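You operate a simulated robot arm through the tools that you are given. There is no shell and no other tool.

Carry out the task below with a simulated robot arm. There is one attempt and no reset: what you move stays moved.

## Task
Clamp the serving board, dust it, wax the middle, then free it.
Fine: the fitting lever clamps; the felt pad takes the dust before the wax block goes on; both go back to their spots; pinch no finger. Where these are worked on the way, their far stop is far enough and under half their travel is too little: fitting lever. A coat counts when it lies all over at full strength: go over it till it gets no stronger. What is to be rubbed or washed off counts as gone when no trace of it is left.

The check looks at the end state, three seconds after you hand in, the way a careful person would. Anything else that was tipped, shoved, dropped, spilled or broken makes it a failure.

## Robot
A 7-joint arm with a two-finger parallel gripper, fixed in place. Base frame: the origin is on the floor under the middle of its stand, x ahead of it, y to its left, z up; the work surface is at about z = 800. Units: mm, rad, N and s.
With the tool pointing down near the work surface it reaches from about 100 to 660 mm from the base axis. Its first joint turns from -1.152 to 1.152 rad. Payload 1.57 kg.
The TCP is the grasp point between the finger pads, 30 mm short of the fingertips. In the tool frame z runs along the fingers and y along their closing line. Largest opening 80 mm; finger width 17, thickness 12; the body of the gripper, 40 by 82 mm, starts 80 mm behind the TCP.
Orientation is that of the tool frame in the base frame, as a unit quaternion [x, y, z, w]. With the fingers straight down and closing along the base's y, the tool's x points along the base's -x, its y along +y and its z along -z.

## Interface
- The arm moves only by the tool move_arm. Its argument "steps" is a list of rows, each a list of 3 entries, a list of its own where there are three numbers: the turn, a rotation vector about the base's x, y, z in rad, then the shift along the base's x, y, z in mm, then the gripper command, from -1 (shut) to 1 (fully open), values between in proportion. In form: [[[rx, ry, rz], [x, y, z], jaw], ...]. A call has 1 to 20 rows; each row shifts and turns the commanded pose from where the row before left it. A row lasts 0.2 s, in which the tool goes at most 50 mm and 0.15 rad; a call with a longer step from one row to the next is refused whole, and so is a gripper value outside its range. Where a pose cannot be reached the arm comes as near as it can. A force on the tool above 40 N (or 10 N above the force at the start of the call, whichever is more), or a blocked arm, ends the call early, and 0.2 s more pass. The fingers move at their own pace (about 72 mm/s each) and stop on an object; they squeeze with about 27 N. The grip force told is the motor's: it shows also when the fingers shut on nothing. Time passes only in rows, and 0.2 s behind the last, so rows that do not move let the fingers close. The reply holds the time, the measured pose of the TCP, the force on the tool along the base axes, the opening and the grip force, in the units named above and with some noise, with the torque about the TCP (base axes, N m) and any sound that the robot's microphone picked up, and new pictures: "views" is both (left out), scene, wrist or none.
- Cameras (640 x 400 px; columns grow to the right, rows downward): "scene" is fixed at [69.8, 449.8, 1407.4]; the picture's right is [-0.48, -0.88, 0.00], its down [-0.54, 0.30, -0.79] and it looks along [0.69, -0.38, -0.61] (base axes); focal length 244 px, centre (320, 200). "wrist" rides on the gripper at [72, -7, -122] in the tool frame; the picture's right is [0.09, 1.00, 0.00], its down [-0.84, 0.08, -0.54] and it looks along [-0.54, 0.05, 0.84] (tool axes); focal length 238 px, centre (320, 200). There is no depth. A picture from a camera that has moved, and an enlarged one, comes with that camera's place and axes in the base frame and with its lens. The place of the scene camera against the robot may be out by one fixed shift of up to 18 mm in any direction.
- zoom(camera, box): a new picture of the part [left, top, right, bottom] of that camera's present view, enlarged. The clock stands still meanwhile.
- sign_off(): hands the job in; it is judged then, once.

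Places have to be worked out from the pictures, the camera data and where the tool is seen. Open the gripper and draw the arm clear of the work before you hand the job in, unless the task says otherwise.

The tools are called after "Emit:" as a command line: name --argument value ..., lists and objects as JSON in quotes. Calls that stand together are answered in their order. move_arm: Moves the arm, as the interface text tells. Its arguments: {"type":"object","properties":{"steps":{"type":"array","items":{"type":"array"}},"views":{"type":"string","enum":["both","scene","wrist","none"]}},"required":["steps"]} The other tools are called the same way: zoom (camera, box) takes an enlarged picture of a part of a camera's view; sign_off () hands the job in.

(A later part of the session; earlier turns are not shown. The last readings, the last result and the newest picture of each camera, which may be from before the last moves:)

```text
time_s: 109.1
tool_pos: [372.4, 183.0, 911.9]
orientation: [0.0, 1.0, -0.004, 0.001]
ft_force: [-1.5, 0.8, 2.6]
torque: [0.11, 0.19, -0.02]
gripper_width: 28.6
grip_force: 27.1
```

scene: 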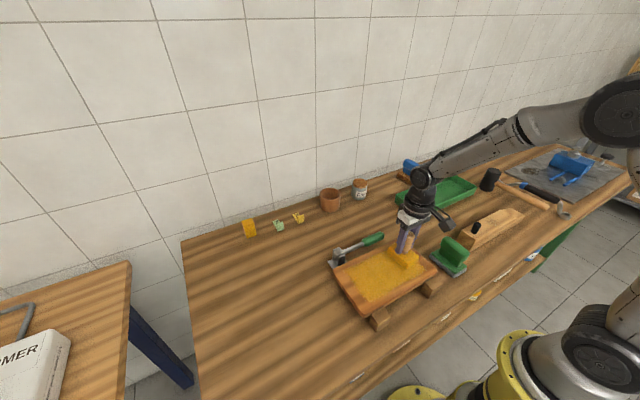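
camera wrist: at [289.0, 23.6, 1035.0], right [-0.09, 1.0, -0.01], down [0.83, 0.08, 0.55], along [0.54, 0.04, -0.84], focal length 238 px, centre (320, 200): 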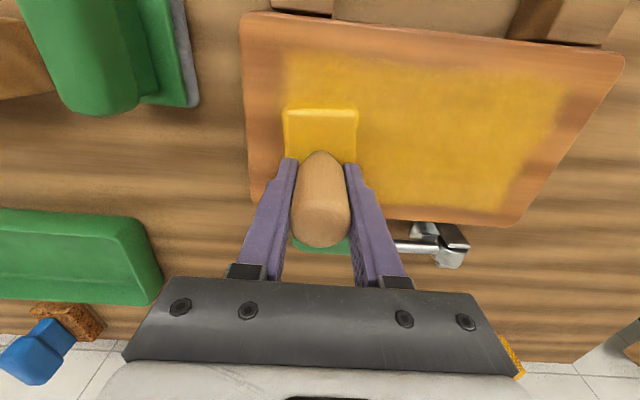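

Light contact now. I'll press a bit more, go across the right edge in x, then back along the near edge at x of about 326.

Emit:
move_arm --steps '[[[0, 0, 0], [-4, 0, -0.6], -1], [[0, 0, 0], [-10, 0, 0], -1], [[0, 0, 0], [-10, 0, 0], -1], [[0, 0, 0], [-10, 0, 0], -1], [[0, 0, 0], [-10, 0, 0], -1], [[0, 0, 0], [0, -6, 0], -1], [[0, 0, 0], [0, -12, 0], -1], [[0, 0, 0], [0, -12, 0], -1], [[0, 0, 0], [0, -12, 0], -1], [[0, 0, 0], [0, -12, 0], -1], [[0, 0, 0], [0, -12, 0], -1], [[0, 0, 0], [0, -12, 0], -1], [[0, 0, 0], [0, -12, 0], -1], [[0, 0, 0], [0, -12, 0], -1], [[0, 0, 0], [0, -12, 0], -1], [[0, 0, 0], [0, -12, 0], -1], [[0, 0, 0], [0, -12, 0], -1], [[0, 0, 0], [0, -12, 0], -1], [[0, 0, 0], [0, -12, 0], -1], [[0, 0, 0], [0, -4, 0], -1]]' --views "both"

Emit:
zoom --camera "wrist" --box '[240, 0, 600, 220]'

Emit:
zoom --camera "scene" --box '[330, 230, 420, 310]'

```text
time_s: 113.3
tool_pos: [328.3, 16.8, 911.0]
orientation: [0.0, 1.0, -0.003, 0.0]
ft_force: [0.3, 1.8, 2.1]
torque: [0.15, 0.11, -0.07]
gripper_width: 28.8
grip_force: 27.0
camera wrist: at [255.6, 10.1, 1034.3], right [-0.09, 1.0, -0.01], down [0.84, 0.08, 0.54], along [0.54, 0.04, -0.84], focal length 238 px, centre (320, 200)
```

scene: 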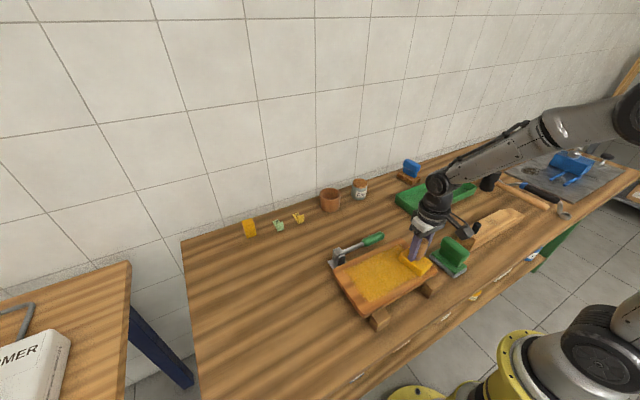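
wrist: 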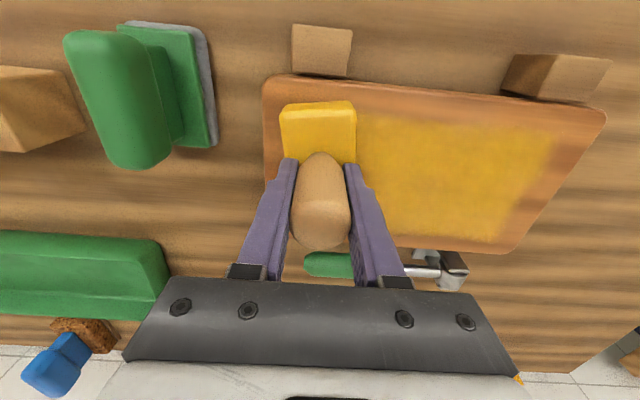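

```text
1.78 times, centred on (420, 110) of wrist
camera zoom: at [255.6, 10.1, 1034.3], right [-0.09, 1.0, -0.01], down [0.84, 0.08, 0.54], along [0.54, 0.04, -0.84], focal length 424 px, centre (142, 360)
```

zoom: 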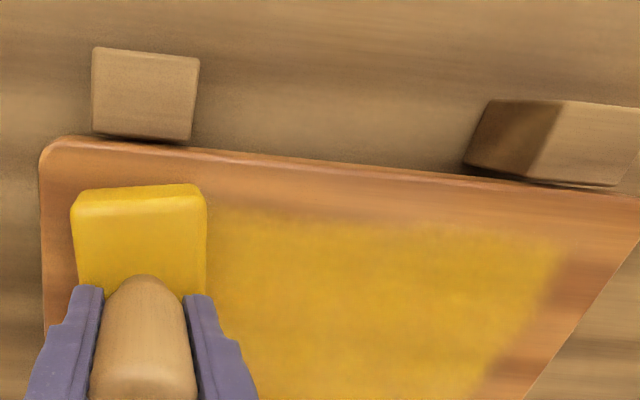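

```text
5.00 times, centred on (375, 270) of scene
camera zoom: at [69.7, 449.8, 1407.4], right [-0.48, -0.88, 0.0], down [-0.54, 0.3, -0.79], along [0.69, -0.38, -0.61], focal length 1222 px, centre (45, -150)
```

zoom: 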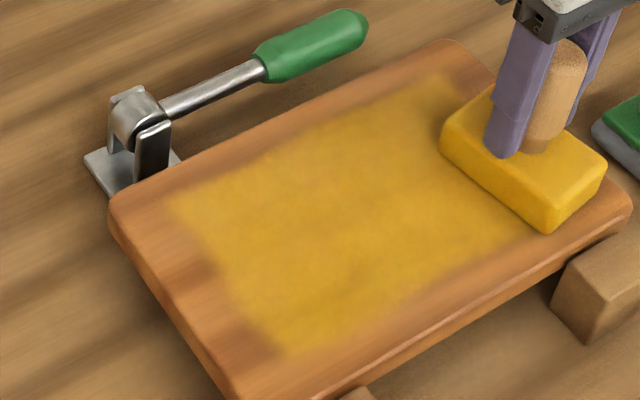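

The film can't extend past the rectangle, and the tone looks nearly even. I'm doing one more careful round with controlled contact: across the left edge, then along the far edge again.

Emit:
move_arm --steps '[[[0, 0, 0], [8, 0, -0.6], -1], [[0, 0, 0], [9, 0, 0], -1], [[0, 0, 0], [9, 0, 0], -1], [[0, 0, 0], [9, 0, 0], -1], [[0, 0, 0], [9, 0, -0.3], -1], [[0, 0, 0], [0, 6, 0], -1], [[0, 0, 0], [0, 12, 0], -1], [[0, 0, 0], [0, 12, 0], -1], [[0, 0, 0], [0, 12, 0], -1], [[0, 0, 0], [0, 12, 0], -1], [[0, 0, 0], [0, 12, 0], -1], [[0, 0, 0], [0, 12, 0], -1], [[0, 0, 0], [0, 0, 0], -1]]' --views "none"

```text
time_s: 116.1
tool_pos: [374.2, 94.6, 910.5]
orientation: [0.0, 1.0, -0.004, 0.001]
ft_force: [0.6, -5.8, 13.2]
torque: [0.07, 0.09, 0.0]
gripper_width: 28.6
grip_force: 27.1
```

Contact is good at 13 N mid-stroke. I'll continue to the right edge, across it, and back along x of about 349.

Emit:
move_arm --steps '[[[0, 0, 0], [0, 12, 0], -1], [[0, 0, 0], [0, 12, 0], -1], [[0, 0, 0], [0, 12, 0], -1], [[0, 0, 0], [0, 12, 0], -1], [[0, 0, 0], [0, 12, 0], -1], [[0, 0, 0], [0, 12, 0], -1], [[0, 0, 0], [0, 12, 0], -1], [[0, 0, 0], [0, 5, 0], -1], [[0, 0, 0], [-9, 0, 0], -1], [[0, 0, 0], [-9, 0, 0], -1], [[0, 0, 0], [-9, 0, 0], -1], [[0, 0, 0], [-9, 0, 0], -1], [[0, 0, 0], [-9, 0, 0], -1], [[0, 0, 0], [0, 0, 0], -1]]' --views "none"

```text
time_s: 119.1
tool_pos: [328.9, 183.7, 910.2]
orientation: [-0.001, 1.0, -0.003, 0.002]
ft_force: [5.3, 0.2, 16.1]
torque: [0.1, 0.23, 0.0]
gripper_width: 28.6
grip_force: 27.0
```

Contact stayed firm at 16 N. Now it's back along the near edge at x of about 329.

Emit:
move_arm --steps '[[[0, 0, 0], [0, -6, 0], -1], [[0, 0, 0], [0, -12, 0], -1], [[0, 0, 0], [0, -12, 0], -1], [[0, 0, 0], [0, -12, 0], -1], [[0, 0, 0], [0, -12, 0], -1], [[0, 0, 0], [0, -12, 0], -1], [[0, 0, 0], [0, -12, 0], -1], [[0, 0, 0], [0, -12, 0], -1], [[0, 0, 0], [0, -12, 0], -1], [[0, 0, 0], [0, -12, 0], -1], [[0, 0, 0], [0, -12, 0], -1], [[0, 0, 0], [0, -12, 0], -1], [[0, 0, 0], [0, -12, 0], -1], [[0, 0, 0], [0, -12, 0], -1], [[0, 0, 0], [0, -3, 0], -1], [[0, 0, 0], [0, 0, 0], -1]]' --views "none"

```text
time_s: 122.5
tool_pos: [327.4, 19.2, 909.5]
orientation: [0.0, 1.0, -0.004, 0.0]
ft_force: [0.4, 7.0, 16.6]
torque: [0.62, 0.05, -0.09]
gripper_width: 28.7
grip_force: 26.7
```

Contact was kept at 16 N the whole way. Next is the centre line at x of about 349, going +y.

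Emit:
move_arm --steps '[[[0, 0, 0], [8, 0, 0], -1], [[0, 0, 0], [8, 0, 0], -1], [[0, 0, 0], [6, 4, 0], -1], [[0, 0, 0], [0, 12, 0], -1], [[0, 0, 0], [0, 12, 0], -1], [[0, 0, 0], [0, 12, 0], -1], [[0, 0, 0], [0, 12, 0], -1], [[0, 0, 0], [0, 12, 0], -1], [[0, 0, 0], [0, 12, 0], -1], [[0, 0, 0], [0, 12, 0], -1], [[0, 0, 0], [0, 12, 0], -1], [[0, 0, 0], [0, 12, 0], -1], [[0, 0, 0], [0, 12, 0], -1], [[0, 0, 0], [0, 12, 0], -1], [[0, 0, 0], [0, 12, 0], -1], [[0, 0, 0], [0, 12, 0], -1], [[0, 0, 0], [0, 4, 0], -1], [[0, 0, 0], [0, 0, 0], -1]]' --views "both"

Emit:
zoom --camera "wrist" --box '[40, 0, 400, 220]'

Emit:
zoom --camera "scene" --box '[360, 230, 450, 310]'

```text
time_s: 126.3
tool_pos: [349.9, 183.7, 910.3]
orientation: [0.0, 1.0, -0.004, 0.0]
ft_force: [-0.5, 0.6, -0.2]
torque: [-0.01, 0.02, 0.01]
gripper_width: 28.4
grip_force: 26.8
camera wrist: at [277.6, 176.5, 1033.4], right [-0.09, 1.0, -0.01], down [0.84, 0.08, 0.54], along [0.54, 0.04, -0.84], focal length 238 px, centre (320, 200)
```

scene: 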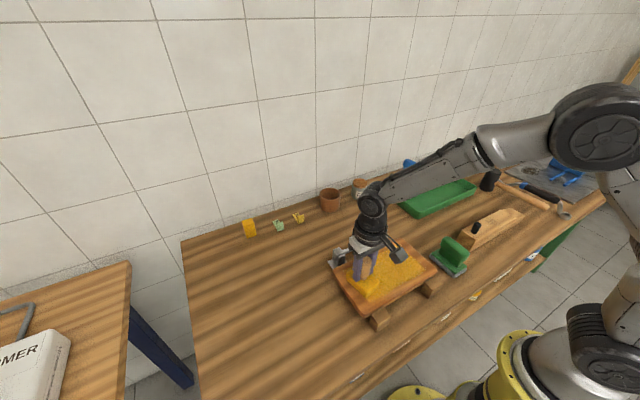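
wrist: 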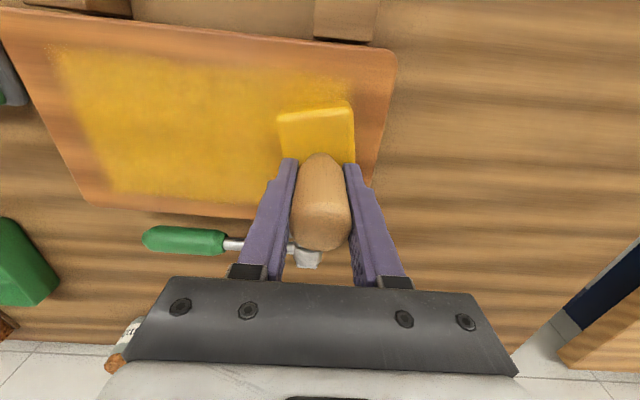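

```text
1.78 times, centred on (220, 110) of wrist
camera zoom: at [277.6, 176.5, 1033.4], right [-0.09, 1.0, -0.01], down [0.84, 0.08, 0.54], along [0.54, 0.04, -0.84], focal length 424 px, centre (498, 360)
```

zoom: 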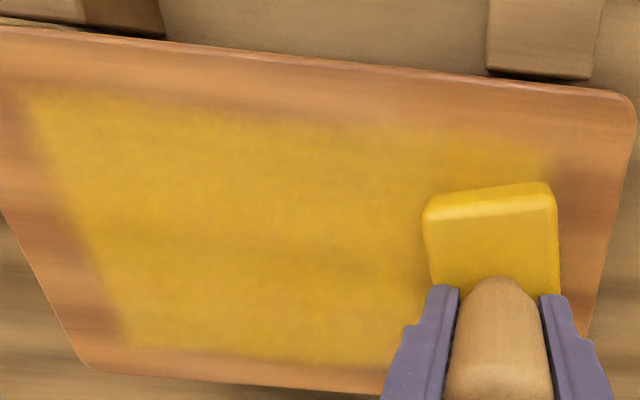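

```text
5.00 times, centred on (405, 270) of scene
camera zoom: at [69.8, 449.8, 1407.4], right [-0.48, -0.88, 0.0], down [-0.54, 0.3, -0.79], along [0.69, -0.38, -0.61], focal length 1222 px, centre (-105, -150)
```

zoom: 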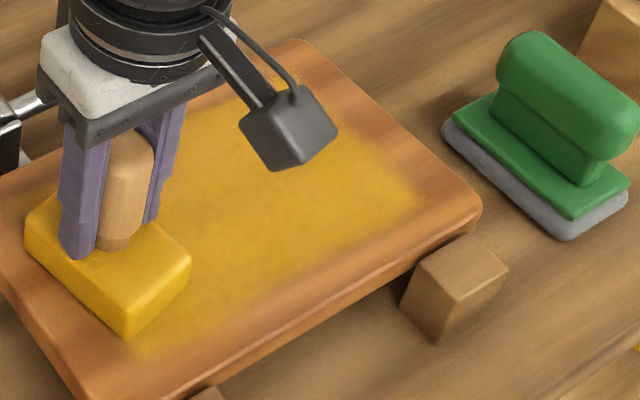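

The block has yawed about 16° in the grip, and the near-right strip may be a bit weaker. I'll lift it and view the whole film.

Emit:
move_arm --steps '[[[0, 0, 0], [0, 0, 4], -1], [[0, 0, 0], [0, 0, 10], -1], [[0, 0, 0], [0, 8, 15], -1], [[0, 0, 0], [0, 20, 15], -1], [[0, 0, 0], [0, 25, 10], -1], [[0, 0, 0], [0, 25, 0], -1], [[0, 0, 0], [0, 15, 0], -1], [[0, 0, 0], [0, 6, 0], -1], [[0, 0, 0], [0, 0, 0], -1]]' --views "both"

Emit:
zoom --camera "wrist" --box '[0, 0, 320, 240]'

Emit:
zoom --camera "scene" --box '[330, 230, 450, 330]'

```text
time_s: 128.3
tool_pos: [350.6, 281.5, 966.1]
orientation: [0.0, 1.0, -0.003, 0.0]
ft_force: [0.4, 0.5, -1.5]
torque: [-0.03, -0.02, -0.01]
gripper_width: 28.6
grip_force: 26.9
camera wrist: at [277.2, 275.3, 1088.5], right [-0.09, 1.0, -0.01], down [0.84, 0.08, 0.54], along [0.54, 0.04, -0.84], focal length 238 px, centre (320, 200)
```

scene: 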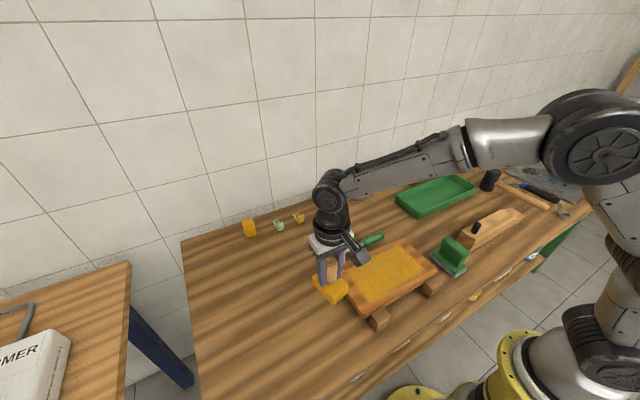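
wrist: 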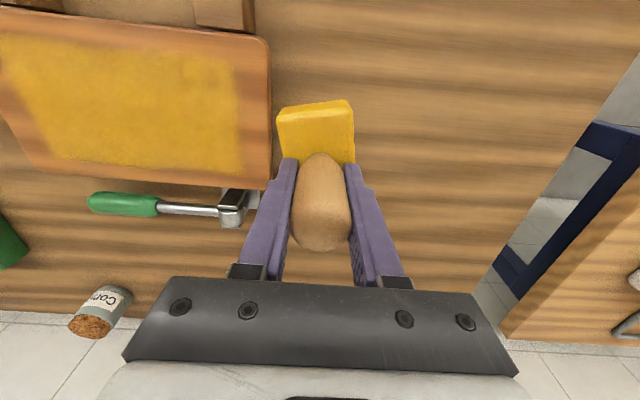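

```text
1.67 times, centred on (160, 120) of wrist
camera zoom: at [277.2, 275.3, 1088.5], right [-0.09, 1.0, -0.01], down [0.84, 0.08, 0.54], along [0.54, 0.04, -0.84], focal length 397 px, centre (587, 333)
```

zoom: 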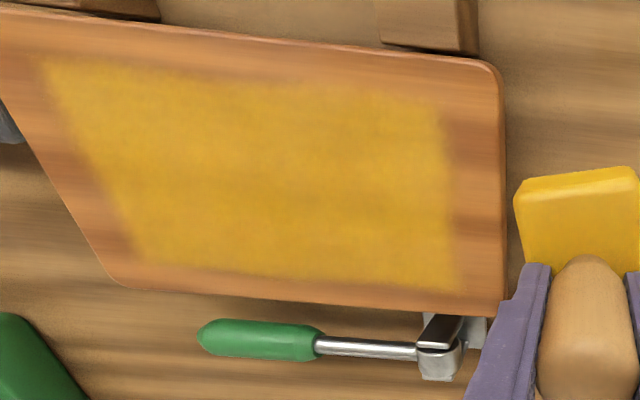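

```text
4.00 times, centred on (390, 280) of scene
camera zoom: at [69.8, 449.8, 1407.4], right [-0.48, -0.88, 0.0], down [-0.54, 0.3, -0.79], along [0.69, -0.38, -0.61], focal length 977 px, centre (40, -120)
```

zoom: 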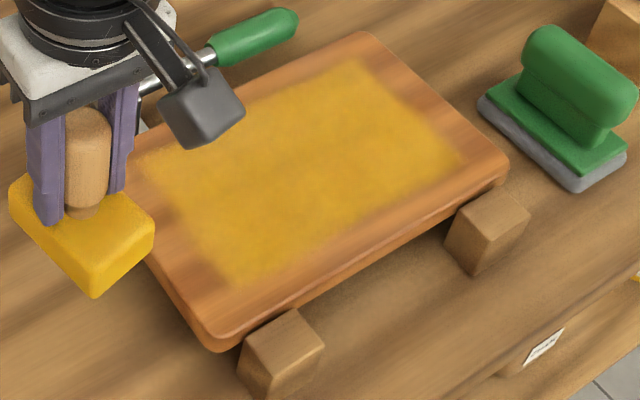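

The film is nearly even, but the near-right corner looks slightly more muted. I'm zooming in further to judge it.

Emit:
zoom --camera "wrist" --box '[130, 30, 280, 180]'

Emit:
zoom --camera "wrist" --box '[0, 10, 150, 180]'

Emit:
zoom --camera "scene" --box '[355, 240, 425, 305]'

```text
2.67 times, centred on (205, 105) of wrist
camera zoom: at [277.2, 275.3, 1088.5], right [-0.09, 1.0, -0.01], down [0.84, 0.08, 0.54], along [0.54, 0.04, -0.84], focal length 636 px, centre (627, 453)
```

zoom: 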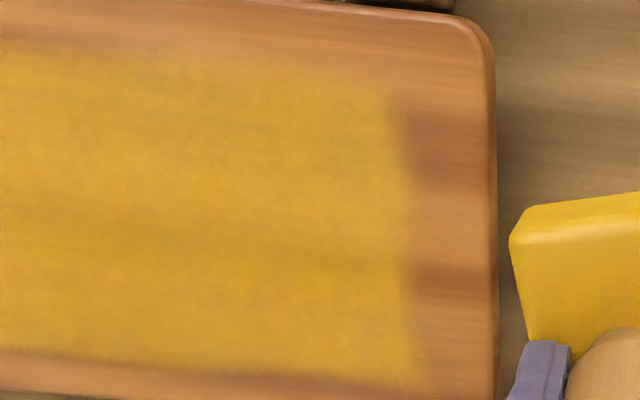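

```text
2.35 times, centred on (75, 95) of wrist
camera zoom: at [277.2, 275.3, 1088.5], right [-0.09, 1.0, -0.01], down [0.84, 0.08, 0.54], along [0.54, 0.04, -0.84], focal length 561 px, centre (896, 447)
```

zoom: 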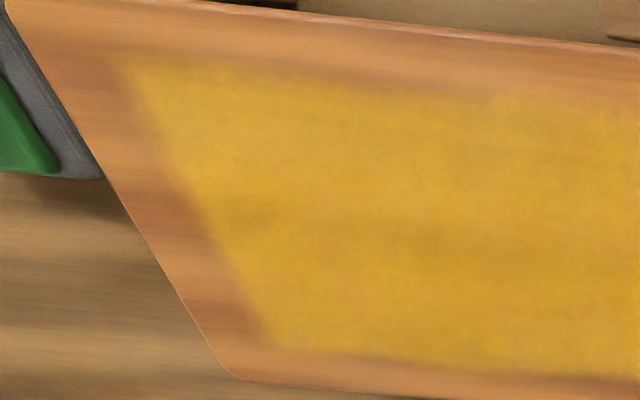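

```text
6.15 times, centred on (390, 272) of scene
camera zoom: at [69.8, 449.8, 1407.4], right [-0.48, -0.88, 0.0], down [-0.54, 0.3, -0.79], along [0.69, -0.38, -0.61], focal length 1503 px, centre (-111, -246)
```

zoom: 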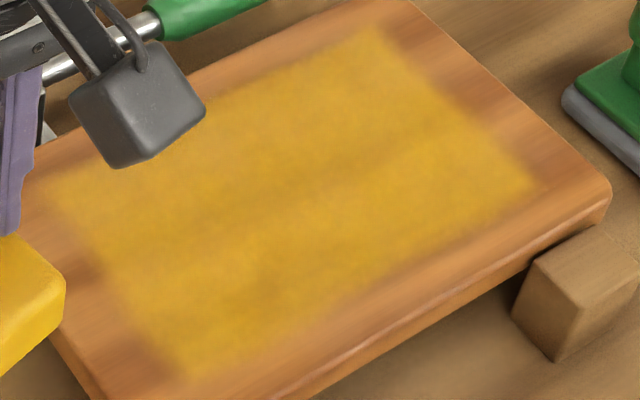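

It looks even, with only the near-right corner a touch weaker. I'll go back down and do another set of strokes with firm contact to make sure it is saturated.

Emit:
move_arm --steps '[[[0, 0, 0], [-3, -10, 0], -1], [[0, 0, 0], [-6, -22, 0], -1], [[0, 0, 0], [-6, -25, 0], -1], [[0, 0, 0], [-4, -25, -10], -1], [[0, 0, 0], [-1, -12, -16], -1], [[0, 0, 0], [0, -3, -16], -1], [[0, 0, 0], [0, 0, -8], -1], [[0, 0, 0], [0, 0, -4], -1], [[0, 0, 0], [0, 0, -1.5], -1], [[0, 0, 0], [0, 0, 0], -1]]' --views "none"

```text
time_s: 130.5
tool_pos: [330.0, 185.2, 910.3]
orientation: [0.0, 1.0, -0.001, 0.001]
ft_force: [-1.1, -3.0, 11.0]
torque: [0.13, 0.37, 0.0]
gripper_width: 28.1
grip_force: 26.7
```

Contact is 11 N at the near-right corner. I'm working that corner with short strokes and then running along the near edge.

Emit:
move_arm --steps '[[[0, 0, 0], [-3, -12, -0.2], -1], [[0, 0, 0], [0, -12, 0], -1], [[0, 0, 0], [0, -12, 0], -1], [[0, 0, 0], [0, 12, 0], -1], [[0, 0, 0], [0, 12, 0], -1], [[0, 0, 0], [0, 12, 0], -1], [[0, 0, 0], [6, -12, 0], -1], [[0, 0, 0], [0, -12, 0], -1], [[0, 0, 0], [0, -12, 0], -1], [[0, 0, 0], [0, -12, 0], -1], [[0, 0, 0], [0, -12, 0], -1], [[0, 0, 0], [0, -12, 0], -1], [[0, 0, 0], [0, -12, 0], -1], [[0, 0, 0], [-4, -12, 0], -1], [[0, 0, 0], [0, -12, 0], -1], [[0, 0, 0], [0, -12, 0], -1], [[0, 0, 0], [0, -12, 0], -1], [[0, 0, 0], [0, -12, 0], -1], [[0, 0, 0], [0, -12, 0], -1], [[0, 0, 0], [0, -10, 0], -1]]' --views "none"

```text
time_s: 134.7
tool_pos: [328.5, 18.9, 909.9]
orientation: [-0.001, 1.0, -0.003, 0.002]
ft_force: [-0.5, 9.4, 25.7]
torque: [0.81, -0.34, 0.07]
gripper_width: 28.1
grip_force: 27.2
```

The force is high at this end (26 N), so I ease up slightly, cross the left edge, and go along the far edge.

Emit:
move_arm --steps '[[[0, 0, 0], [5, 0, 0.8], -1], [[0, 0, 0], [9, 0, 0], -1], [[0, 0, 0], [9, 0, 0], -1], [[0, 0, 0], [9, 0, 0], -1], [[0, 0, 0], [9, 0, 0], -1], [[0, 0, 0], [2, 6, -0.1], -1], [[0, 0, 0], [0, 12, -0.1], -1], [[0, 0, 0], [0, 12, -0.1], -1], [[0, 0, 0], [0, 12, -0.1], -1], [[0, 0, 0], [0, 12, -0.1], -1], [[0, 0, 0], [0, 12, -0.1], -1], [[0, 0, 0], [0, 12, -0.1], -1], [[0, 0, 0], [0, 0, 0], -1]]' --views "none"

```text
time_s: 137.5
tool_pos: [373.0, 98.5, 909.7]
orientation: [0.0, 1.0, -0.004, 0.001]
ft_force: [-0.3, -9.9, 31.0]
torque: [0.05, 0.07, 0.06]
gripper_width: 28.4
grip_force: 26.3
```

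That is pressing harder than needed (31 N), so I ease off and finish the far-edge stroke, then cross the right edge.

Emit:
move_arm --steps '[[[0, 0, 0], [0, 10, 1.0], -1], [[0, 0, 0], [0, 12, 0], -1], [[0, 0, 0], [0, 12, 0], -1], [[0, 0, 0], [0, 12, 0], -1], [[0, 0, 0], [0, 12, 0], -1], [[0, 0, 0], [0, 12, 0], -1], [[0, 0, 0], [0, 12, 0], -1], [[0, 0, 0], [0, 4, 0], -1], [[0, 0, 0], [0, 0, 0], -1]]' --views "none"

```text
time_s: 139.5
tool_pos: [371.7, 183.0, 910.8]
orientation: [0.0, 1.0, -0.003, 0.0]
ft_force: [-1.0, -7.3, 18.1]
torque: [0.13, -0.21, -0.09]
gripper_width: 28.3
grip_force: 27.1
```

Contact is good at 18 N. I'm crossing the right edge in x, then going back along x of about 345.

Emit:
move_arm --steps '[[[0, 0, 0], [-9, 0, 0], -1], [[0, 0, 0], [-9, 0, 0], -1], [[0, 0, 0], [-9, 0, 0], -1], [[0, 0, 0], [-9, 0, 0], -1], [[0, 0, 0], [-9, 0, 0], -1], [[0, 0, 0], [9, -4, 0.2], -1], [[0, 0, 0], [9, -8, 0], -1], [[0, 0, 0], [0, -12, 0], -1], [[0, 0, 0], [0, -12, 0], -1], [[0, 0, 0], [0, -12, 0], -1], [[0, 0, 0], [0, -12, 0], -1], [[0, 0, 0], [0, -12, 0], -1], [[0, 0, 0], [0, -12, 0], -1], [[0, 0, 0], [0, -12, 0], -1], [[0, 0, 0], [0, -12, 0], -1], [[0, 0, 0], [0, -12, 0], -1], [[0, 0, 0], [0, -12, 0], -1], [[0, 0, 0], [0, -12, 0], -1], [[0, 0, 0], [0, -10, 0], -1], [[0, 0, 0], [0, -8, 0], -1]]' --views "both"

Emit:
zoom --camera "wrist" --box '[240, 0, 600, 240]'

Emit:
zoom --camera "scene" --box '[330, 230, 430, 320]'

```text
time_s: 143.7
tool_pos: [344.4, 21.2, 910.5]
orientation: [0.001, 1.0, -0.003, 0.001]
ft_force: [0.6, 7.8, 17.1]
torque: [0.64, 0.07, -0.02]
gripper_width: 28.0
grip_force: 27.0
camera wrist: at [272.0, 14.4, 1032.9], right [-0.09, 1.0, -0.01], down [0.84, 0.08, 0.54], along [0.54, 0.04, -0.84], focal length 238 px, centre (320, 200)
```

scene: 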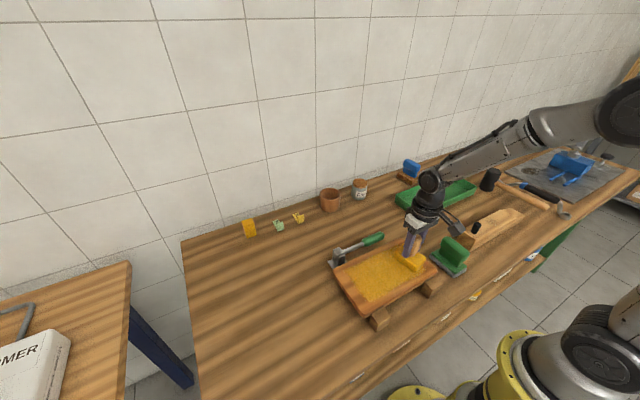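
wrist: 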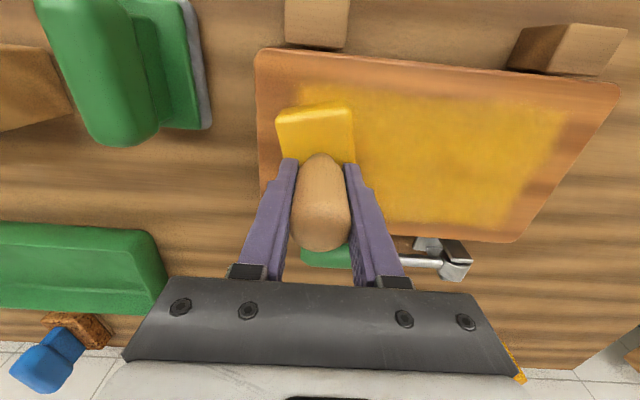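

```text
1.67 times, centred on (420, 120) of wrist
camera zoom: at [272.0, 14.4, 1032.9], right [-0.09, 1.0, -0.01], down [0.84, 0.08, 0.54], along [0.54, 0.04, -0.84], focal length 397 px, centre (153, 333)
```

zoom: 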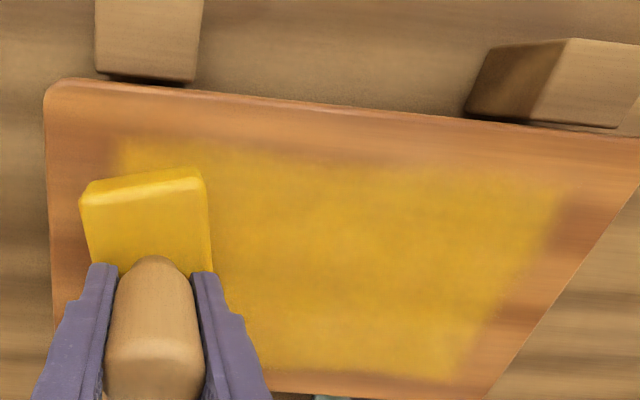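

```text
4.44 times, centred on (380, 275) of scene
camera zoom: at [69.5, 450.0, 1407.3], right [-0.48, -0.88, 0.0], down [-0.54, 0.3, -0.79], along [0.69, -0.38, -0.61], focal length 1086 px, centre (53, -133)
```

zoom: 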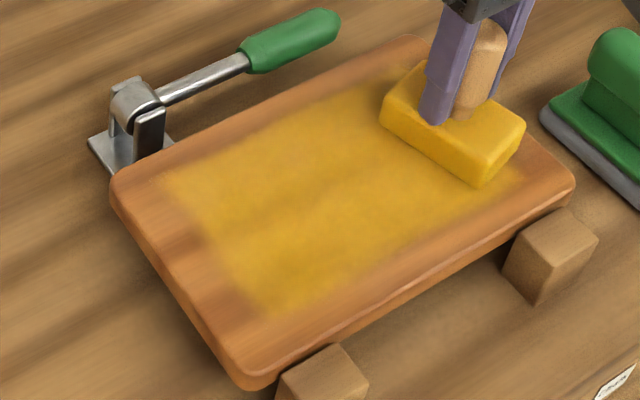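

The film looks the same strength as in the last round, so it seems saturated. One last pass along x of about 358 toward +y, then I lift off and compare from the same vantage as before.

Emit:
move_arm --steps '[[[0, 0, 0], [7, 0, 0.2], -1], [[0, 0, 0], [7, 4, 0], -1], [[0, 0, 0], [0, 12, 0], -1], [[0, 0, 0], [0, 12, 0], -1], [[0, 0, 0], [0, 12, 0], -1], [[0, 0, 0], [0, 12, 0], -1], [[0, 0, 0], [0, 12, 0], -1], [[0, 0, 0], [0, 12, 0], -1], [[0, 0, 0], [0, 12, 0], -1], [[0, 0, 0], [0, 12, 0], -1], [[0, 0, 0], [0, 12, 0], -1], [[0, 0, 0], [0, 12, 0], -1], [[0, 0, 0], [0, 12, 0], -1], [[0, 0, 0], [0, 12, 0], -1], [[0, 0, 0], [0, 12, 0], -1], [[0, 0, 0], [0, 4, 0], -1], [[0, 0, 0], [0, 0, 0], -1]]' --views "none"

Emit:
move_arm --steps '[[[0, 0, 0], [0, 0, 4], -1], [[0, 0, 0], [0, 0, 10], -1], [[0, 0, 0], [-2, 8, 15], -1], [[0, 0, 0], [-4, 20, 15], -1], [[0, 0, 0], [-2, 25, 10], -1], [[0, 0, 0], [0, 25, 0], -1], [[0, 0, 0], [0, 15, 0], -1], [[0, 0, 0], [0, 4, 0], -1], [[0, 0, 0], [0, 0, 0], -1]]' --views "both"

Emit:
zoom --camera "wrist" --box '[0, 0, 320, 240]'

Emit:
zoom --camera "scene" --box '[355, 240, 425, 305]'

```text
time_s: 147.3
tool_pos: [358.9, 185.5, 910.6]
orientation: [0.0, 1.0, -0.003, 0.0]
ft_force: [-0.5, -4.7, 13.8]
torque: [0.09, -0.08, -0.02]
gripper_width: 28.1
grip_force: 27.3
```

```text
time_s: 149.3
tool_pos: [350.1, 281.9, 962.3]
orientation: [0.0, 1.0, -0.004, 0.0]
ft_force: [1.0, -1.1, -0.7]
torque: [-0.01, 0.02, -0.02]
gripper_width: 28.3
grip_force: 26.8
camera wrist: at [278.4, 275.0, 1086.1], right [-0.09, 1.0, -0.01], down [0.84, 0.08, 0.54], along [0.54, 0.04, -0.84], focal length 238 px, centre (320, 200)
```

scene: 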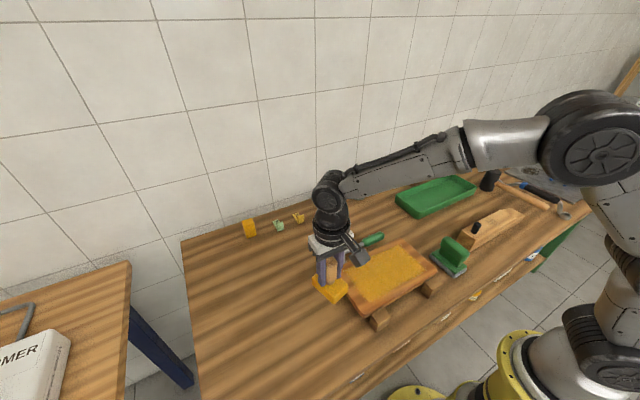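
wrist: 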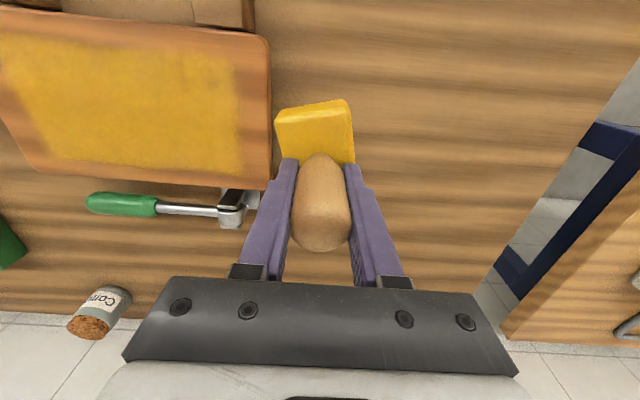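

```text
1.67 times, centred on (160, 120) of wrist
camera zoom: at [278.4, 275.0, 1086.1], right [-0.09, 1.0, -0.01], down [0.84, 0.08, 0.54], along [0.54, 0.04, -0.84], focal length 397 px, centre (587, 333)
```

zoom: 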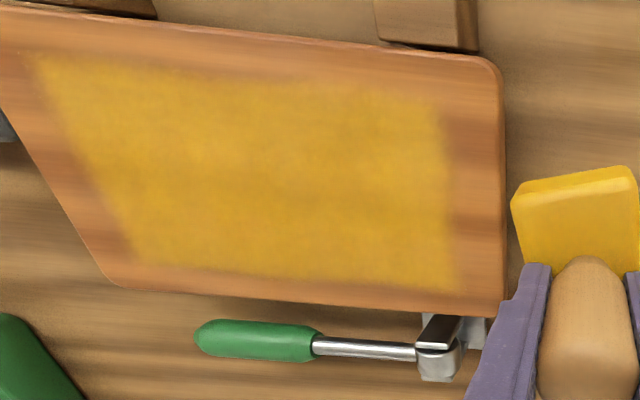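

```text
6.15 times, centred on (390, 272) of scene
camera zoom: at [69.8, 449.8, 1407.4], right [-0.48, -0.88, 0.0], down [-0.54, 0.3, -0.79], along [0.69, -0.38, -0.61], focal length 1503 px, centre (-111, -246)
```

zoom: 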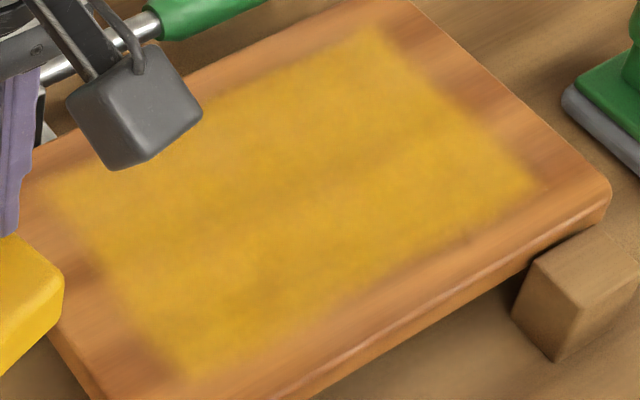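

The pictures match the previous ones, so the wax gets no stronger. Now I carry the block back to its spot at (331, 459.5), turning the tool by -0.28 rad to undo the block's yaw.

Emit:
move_arm --steps '[[[0, 0, 0], [-1, 8, 2], -1], [[0, 0, -0.03], [-2, 16, 0], -1], [[0, 0, -0.05], [-3, 24, 0], -1], [[0, 0, -0.05], [-3, 26, 0], -1], [[0, 0, -0.05], [-3, 26, 0], -1], [[0, 0, -0.05], [-3, 26, 0], -1], [[0, 0, -0.05], [-2, 24, 0], -1], [[0, 0, 0], [-1, 18, 0], -1], [[0, 0, 0], [-1, 8, 0], -1], [[0, 0, 0], [0, 1.5, 0], -1], [[0, 0, 0], [0, 0, 0], -1]]' --views "both"

Emit:
zoom --camera "wrist" --box '[220, 60, 420, 260]'

```text
time_s: 151.7
tool_pos: [331.5, 459.2, 966.7]
orientation: [0.139, 0.99, -0.004, 0.0]
ft_force: [0.1, -0.3, -0.2]
torque: [-0.01, 0.01, 0.03]
gripper_width: 28.0
grip_force: 26.7
camera wrist: at [260.5, 473.0, 1089.1], right [0.19, 0.98, -0.01], down [0.83, -0.15, 0.54], along [0.53, -0.11, -0.84], focal length 238 px, centre (320, 200)
```

scene: 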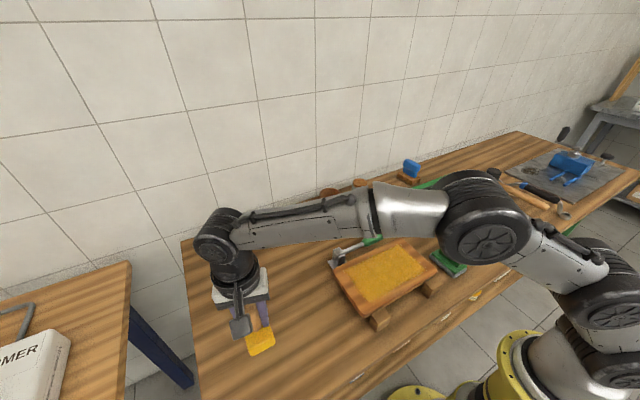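
wrist: 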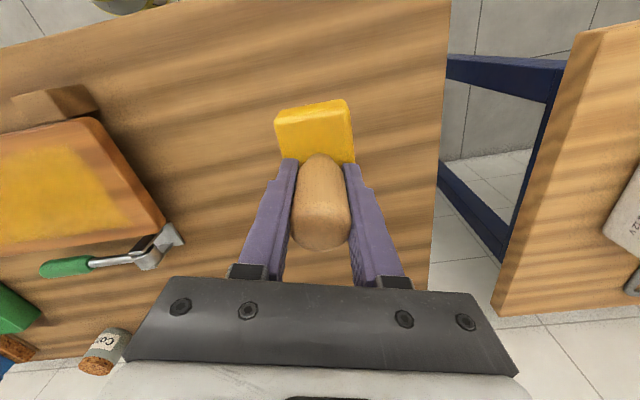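

```text
2.00 times, centred on (320, 160) of wrist
camera zoom: at [260.5, 473.0, 1089.1], right [0.19, 0.98, -0.01], down [0.83, -0.15, 0.54], along [0.53, -0.11, -0.84], focal length 477 px, centre (320, 280)
```

zoom: 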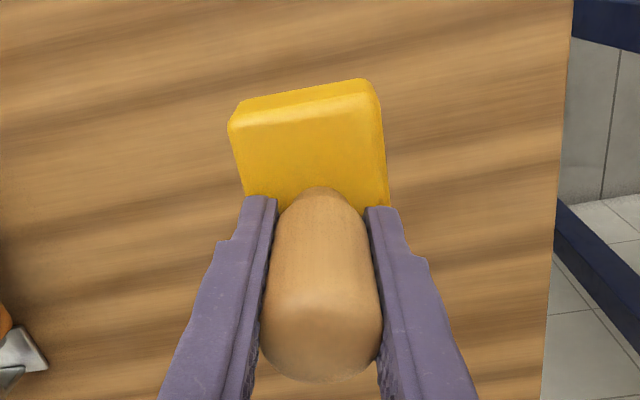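

The block is now lined up with the table grain as at the start. I'm lowering it, with contact expected near TCP z of 860.

Emit:
move_arm --steps '[[[0, 0, 0], [0, 0, -10], -1], [[0, 0, 0], [0, 0, -20], -1], [[0, 0, 0], [0, 0, -22], -1], [[0, 0, 0], [0, 0, -22], -1], [[0, 0, 0], [0, 0, -16], -1], [[0, 0, 0], [0, 0, -9], -1], [[0, 0, 0], [0, 0, -3], -1], [[0, 0, 0], [0, 0, 0], -1]]' --views "none"

```text
time_s: 153.5
tool_pos: [331.9, 459.4, 862.6]
orientation: [0.139, 0.99, -0.004, -0.001]
ft_force: [-0.1, -0.2, -1.4]
torque: [0.02, 0.0, 0.01]
gripper_width: 28.0
grip_force: 26.8
```

Emit:
move_arm --steps '[[[0, 0, 0], [0, 0, -1], -1], [[0, 0, 0], [0, 0, -1], -1], [[0, 0, 0], [0, 0, -0.7], -1], [[0, 0, 0], [0, 0, 0], -1]]' --views "none"

```text
time_s: 154.5
tool_pos: [331.6, 461.3, 860.6]
orientation: [0.139, 0.99, -0.004, 0.0]
ft_force: [-0.2, 0.1, -1.0]
torque: [-0.01, 0.04, 0.02]
gripper_width: 27.7
grip_force: 26.6
```

Emit:
move_arm --steps '[[[0, 0, 0], [0, -0.5, -0.8], -1], [[0, 0, 0], [0, 0, -0.7], -1], [[0, 0, 0], [0, 0, 0], -1]]' --views "none"

```text
time_s: 155.3
tool_pos: [332.2, 458.3, 859.9]
orientation: [0.14, 0.99, -0.003, 0.0]
ft_force: [0.3, -1.3, 4.5]
torque: [0.02, -0.06, -0.09]
gripper_width: 27.7
grip_force: 26.9
```

The block is seated on the table with 5 N. I'll open and rise straight up.

Emit:
move_arm --steps '[[[0, 0, 0], [0, 0, 0], -0.15], [[0, 0, 0], [0, 0, 0], 0.4], [[0, 0, 0], [0, 0, 0], 1], [[0, 0, 0], [0, 0, 0], 1], [[0, 0, 0], [0, 0, 25], 1], [[0, 0, 0], [0, 0, 40], 1], [[0, 0, 0], [0, 0, 40], 1], [[0, 0, 0.07], [0, 0, 40], 1], [[0, 0, 0.07], [0, 0, 5], 1], [[0, 0, 0.07], [0, 0, 0], 1], [[0, 0, 0.07], [0, 0, 0], 1], [[0, 0, 0], [0, 0, 0], 1]]' --views "both"

Emit:
zoom --camera "wrist" --box '[240, 40, 420, 190]'

Emit:
zoom --camera "scene" --box '[220, 300, 320, 400]'

```text
time_s: 157.9
tool_pos: [331.5, 459.3, 1008.4]
orientation: [-0.001, 1.0, -0.003, 0.0]
ft_force: [-0.5, 0.0, -0.7]
torque: [-0.02, -0.04, -0.01]
gripper_width: 80.0
grip_force: 0.1
camera wrist: at [260.1, 452.8, 1133.0], right [-0.09, 1.0, -0.01], down [0.84, 0.08, 0.54], along [0.54, 0.04, -0.84], focal length 238 px, centre (320, 200)
```

scene: 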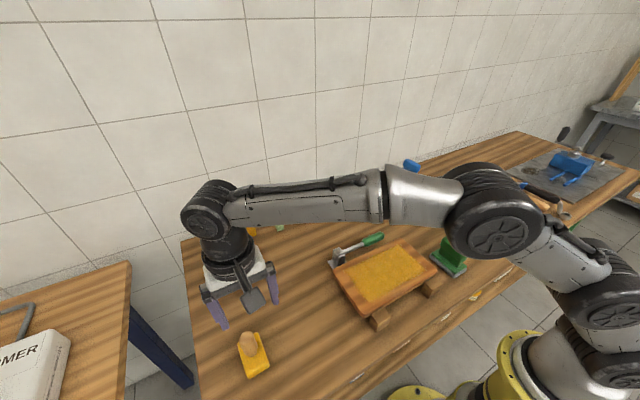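
wrist: 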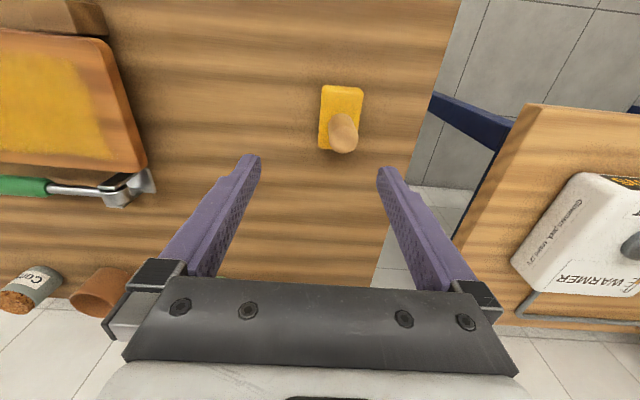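

```text
2.67 times, centred on (330, 115) of wrist
camera zoom: at [260.1, 452.8, 1133.0], right [-0.09, 1.0, -0.01], down [0.84, 0.08, 0.54], along [0.54, 0.04, -0.84], focal length 636 px, centre (293, 427)
```

zoom: 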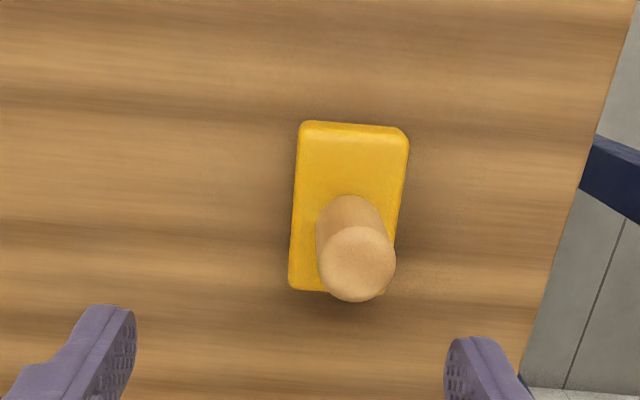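

```text
4.00 times, centred on (270, 350) of scene
camera zoom: at [69.8, 449.8, 1407.4], right [-0.48, -0.88, 0.0], down [-0.54, 0.3, -0.79], along [0.69, -0.38, -0.61], focal length 977 px, centre (520, -400)
```

zoom: 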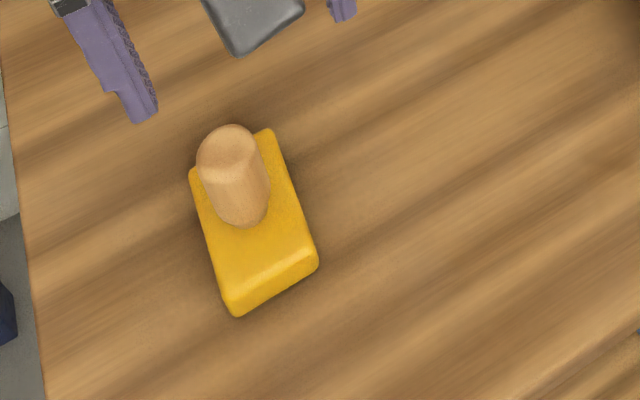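

The block slid about 23 mm in +y and 7 mm in +x as the fingers opened, because their tips were resting on its base. It is upright at about (338, 482), so I'll regrip it higher on the knob and put it back properly.

Emit:
move_arm --steps '[[[0, 0, 0], [3.5, 11, -20], 1], [[0, 0, 0], [3.5, 11.5, -35], 1], [[0, 0, 0], [0, 0, 0], 1]]' --views "wrist"

Emit:
zoom --camera "wrist" --box '[220, 60, 420, 240]'

```text
time_s: 158.7
tool_pos: [339.2, 480.6, 956.1]
orientation: [0.0, 1.0, -0.003, 0.002]
ft_force: [0.5, 0.1, 0.0]
torque: [-0.01, -0.01, 0.0]
gripper_width: 79.9
grip_force: 0.0
camera wrist: at [267.7, 474.7, 1079.6], right [-0.09, 1.0, -0.01], down [0.84, 0.08, 0.54], along [0.54, 0.05, -0.84], focal length 238 px, centre (320, 200)
```

wrist: 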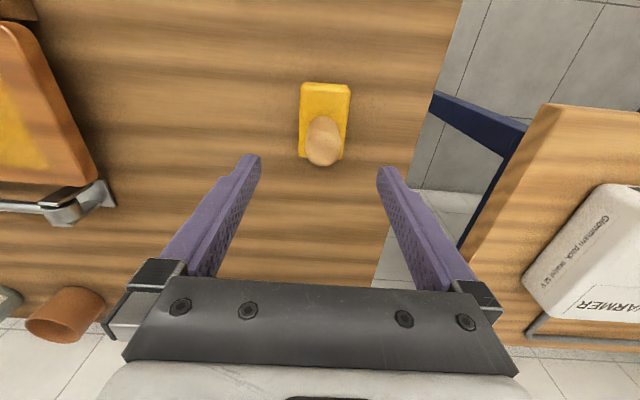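

```text
2.22 times, centred on (320, 150) of wrist
camera zoom: at [267.7, 474.7, 1079.6], right [-0.09, 1.0, -0.01], down [0.84, 0.08, 0.54], along [0.54, 0.05, -0.84], focal length 530 px, centre (320, 311)
```

zoom: 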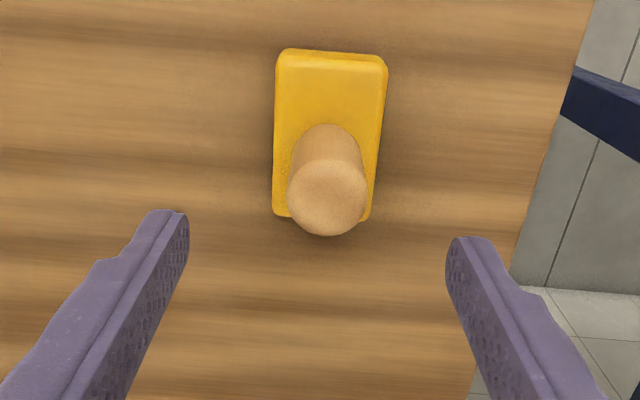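

The block's offset from its old spot works out to about (+6.6, +23) with the same yaw. I'll descend to TCP z of about 870, clear of the base, and grip the knob.

Emit:
move_arm --steps '[[[0, 0, 0], [-1, 1.5, -35], 1], [[0, 0, 0], [0, 0, -30], 1], [[0, 0, 0], [0, 0, -20], 1], [[0, 0, 0], [0, 0, 0], 0.3], [[0, 0, 0], [0, 0, 0], -0.2], [[0, 0, 0], [0, 0, 0], -1], [[0, 0, 0], [0, 0, 0], -1], [[0, 0, 0], [0, 0, 0], -1]]' --views "both"

```text
time_s: 160.5
tool_pos: [338.3, 484.5, 870.2]
orientation: [0.0, 1.0, -0.004, 0.0]
ft_force: [0.3, -0.8, 0.8]
torque: [0.02, -0.01, 0.01]
gripper_width: 29.0
grip_force: 26.8
camera wrist: at [265.6, 477.4, 994.3], right [-0.09, 1.0, -0.01], down [0.84, 0.08, 0.54], along [0.54, 0.04, -0.84], focal length 238 px, centre (320, 200)
```

scene: 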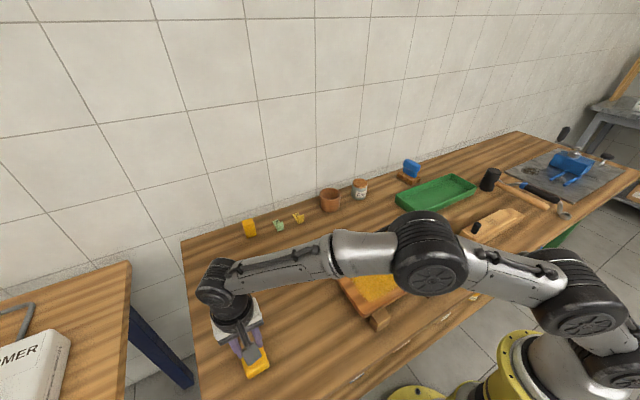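
wrist: 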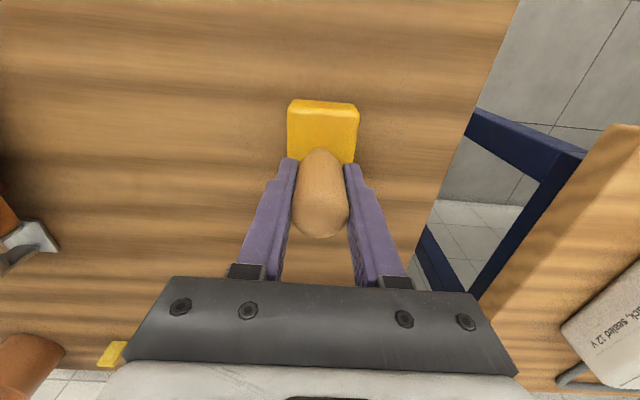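

The grip is good at 29 mm, and the block sits in the fingers just as at first pick-up. I'll lift a little, shift by about (-6.5, -24), and set it down.

Emit:
move_arm --steps '[[[0, 0, 0], [0, 0, 2], -1], [[0, 0, 0], [0, 0, 4], -1], [[0, 0, 0], [-1.5, -5, 2], -1], [[0, 0, 0], [-2, -8, 0], -1], [[0, 0, 0], [-2, -8, 0], -1], [[0, 0, 0], [-1, -3, 0], -1], [[0, 0, 0], [0, 0, 0], -1], [[0, 0, 0], [0, 0, -4], -1], [[0, 0, 0], [0, 0, -2], -1], [[0, 0, 0], [0, 0, -1], -1], [[0, 0, 0], [0, 0, 0], -1]]' --views "wrist"

```text
time_s: 162.9
tool_pos: [331.3, 459.9, 870.9]
orientation: [0.0, 1.0, -0.003, 0.001]
ft_force: [0.5, -0.7, 0.9]
torque: [0.0, 0.08, 0.01]
gripper_width: 28.9
grip_force: 27.0
camera wrist: at [258.6, 452.7, 994.2], right [-0.09, 1.0, -0.01], down [0.84, 0.08, 0.54], along [0.54, 0.04, -0.84], focal length 238 px, centre (320, 200)
```

wrist: 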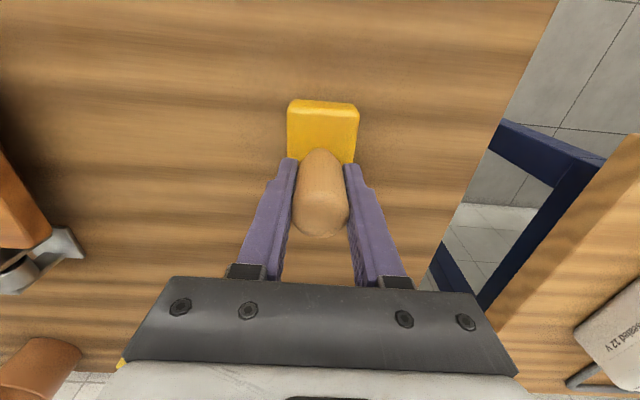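

It's back at the original spot with light contact. I'm settling half a millimetre, then opening and rising.

Emit:
move_arm --steps '[[[0, 0, 0], [0.5, 0, -0.4], -1], [[0, 0, 0], [0, 0, 0], -0.2], [[0, 0, 0], [0, 0, 0], 0], [[0, 0, 0], [0, 0, 0], 0.5], [[0, 0, 0], [0, 0, 0], 1], [[0, 0, 0], [0, 0, 0], 1], [[0, 0, 0], [0, 0, 25], 1], [[0, 0, 0], [0, 0, 40], 1], [[0, 0, 0], [0, 0, 40], 1], [[0, 0, 0], [-3.5, 8, 34], 1], [[0, 0, 0], [0, 0, 0], 1]]' --views "both"

Emit:
zoom --camera "wrist" --box '[240, 40, 420, 190]'

Emit:
zoom --camera "scene" --box '[220, 300, 320, 400]'

```text
time_s: 165.3
tool_pos: [325.4, 468.0, 1009.1]
orientation: [0.0, 1.0, -0.002, 0.0]
ft_force: [-0.2, -0.5, -0.8]
torque: [-0.03, -0.02, -0.01]
gripper_width: 79.8
grip_force: 0.0
camera wrist: at [253.7, 461.0, 1132.4], right [-0.09, 1.0, -0.01], down [0.84, 0.08, 0.54], along [0.54, 0.04, -0.84], focal length 238 px, centre (320, 200)
```

scene: 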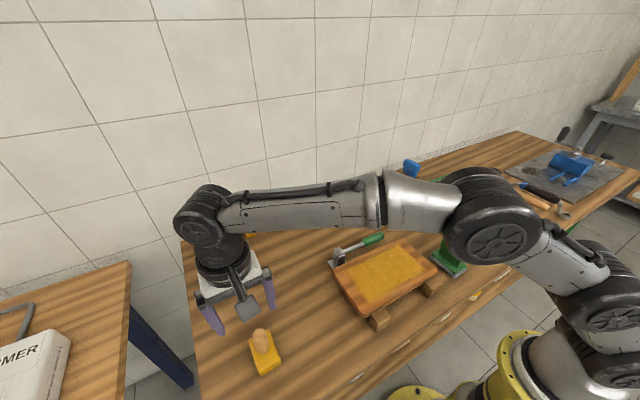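
wrist: 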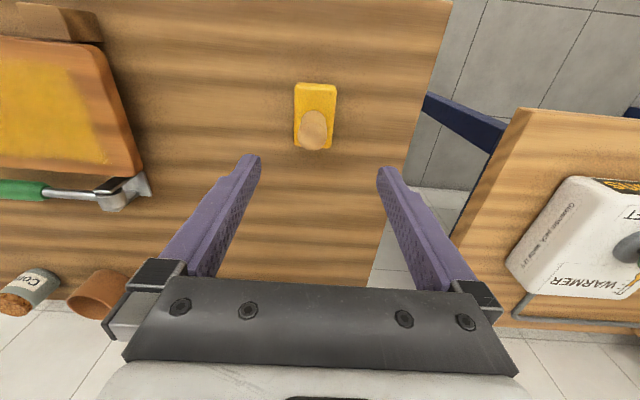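

```text
2.67 times, centred on (330, 115) of wrist
camera zoom: at [253.7, 461.0, 1132.4], right [-0.09, 1.0, -0.01], down [0.84, 0.08, 0.54], along [0.54, 0.04, -0.84], focal length 636 px, centre (293, 427)
```

zoom: 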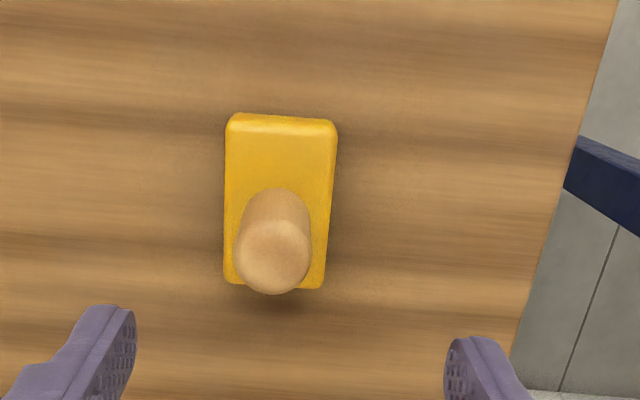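

```text
4.00 times, centred on (270, 350) of scene
camera zoom: at [69.7, 449.8, 1407.4], right [-0.48, -0.88, 0.0], down [-0.54, 0.3, -0.79], along [0.69, -0.38, -0.61], focal length 977 px, centre (520, -400)
```

zoom: 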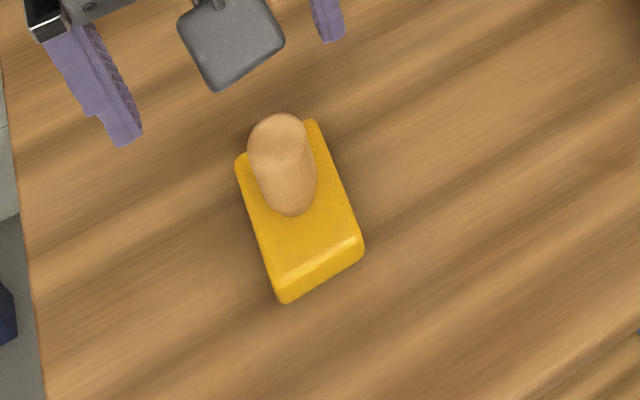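

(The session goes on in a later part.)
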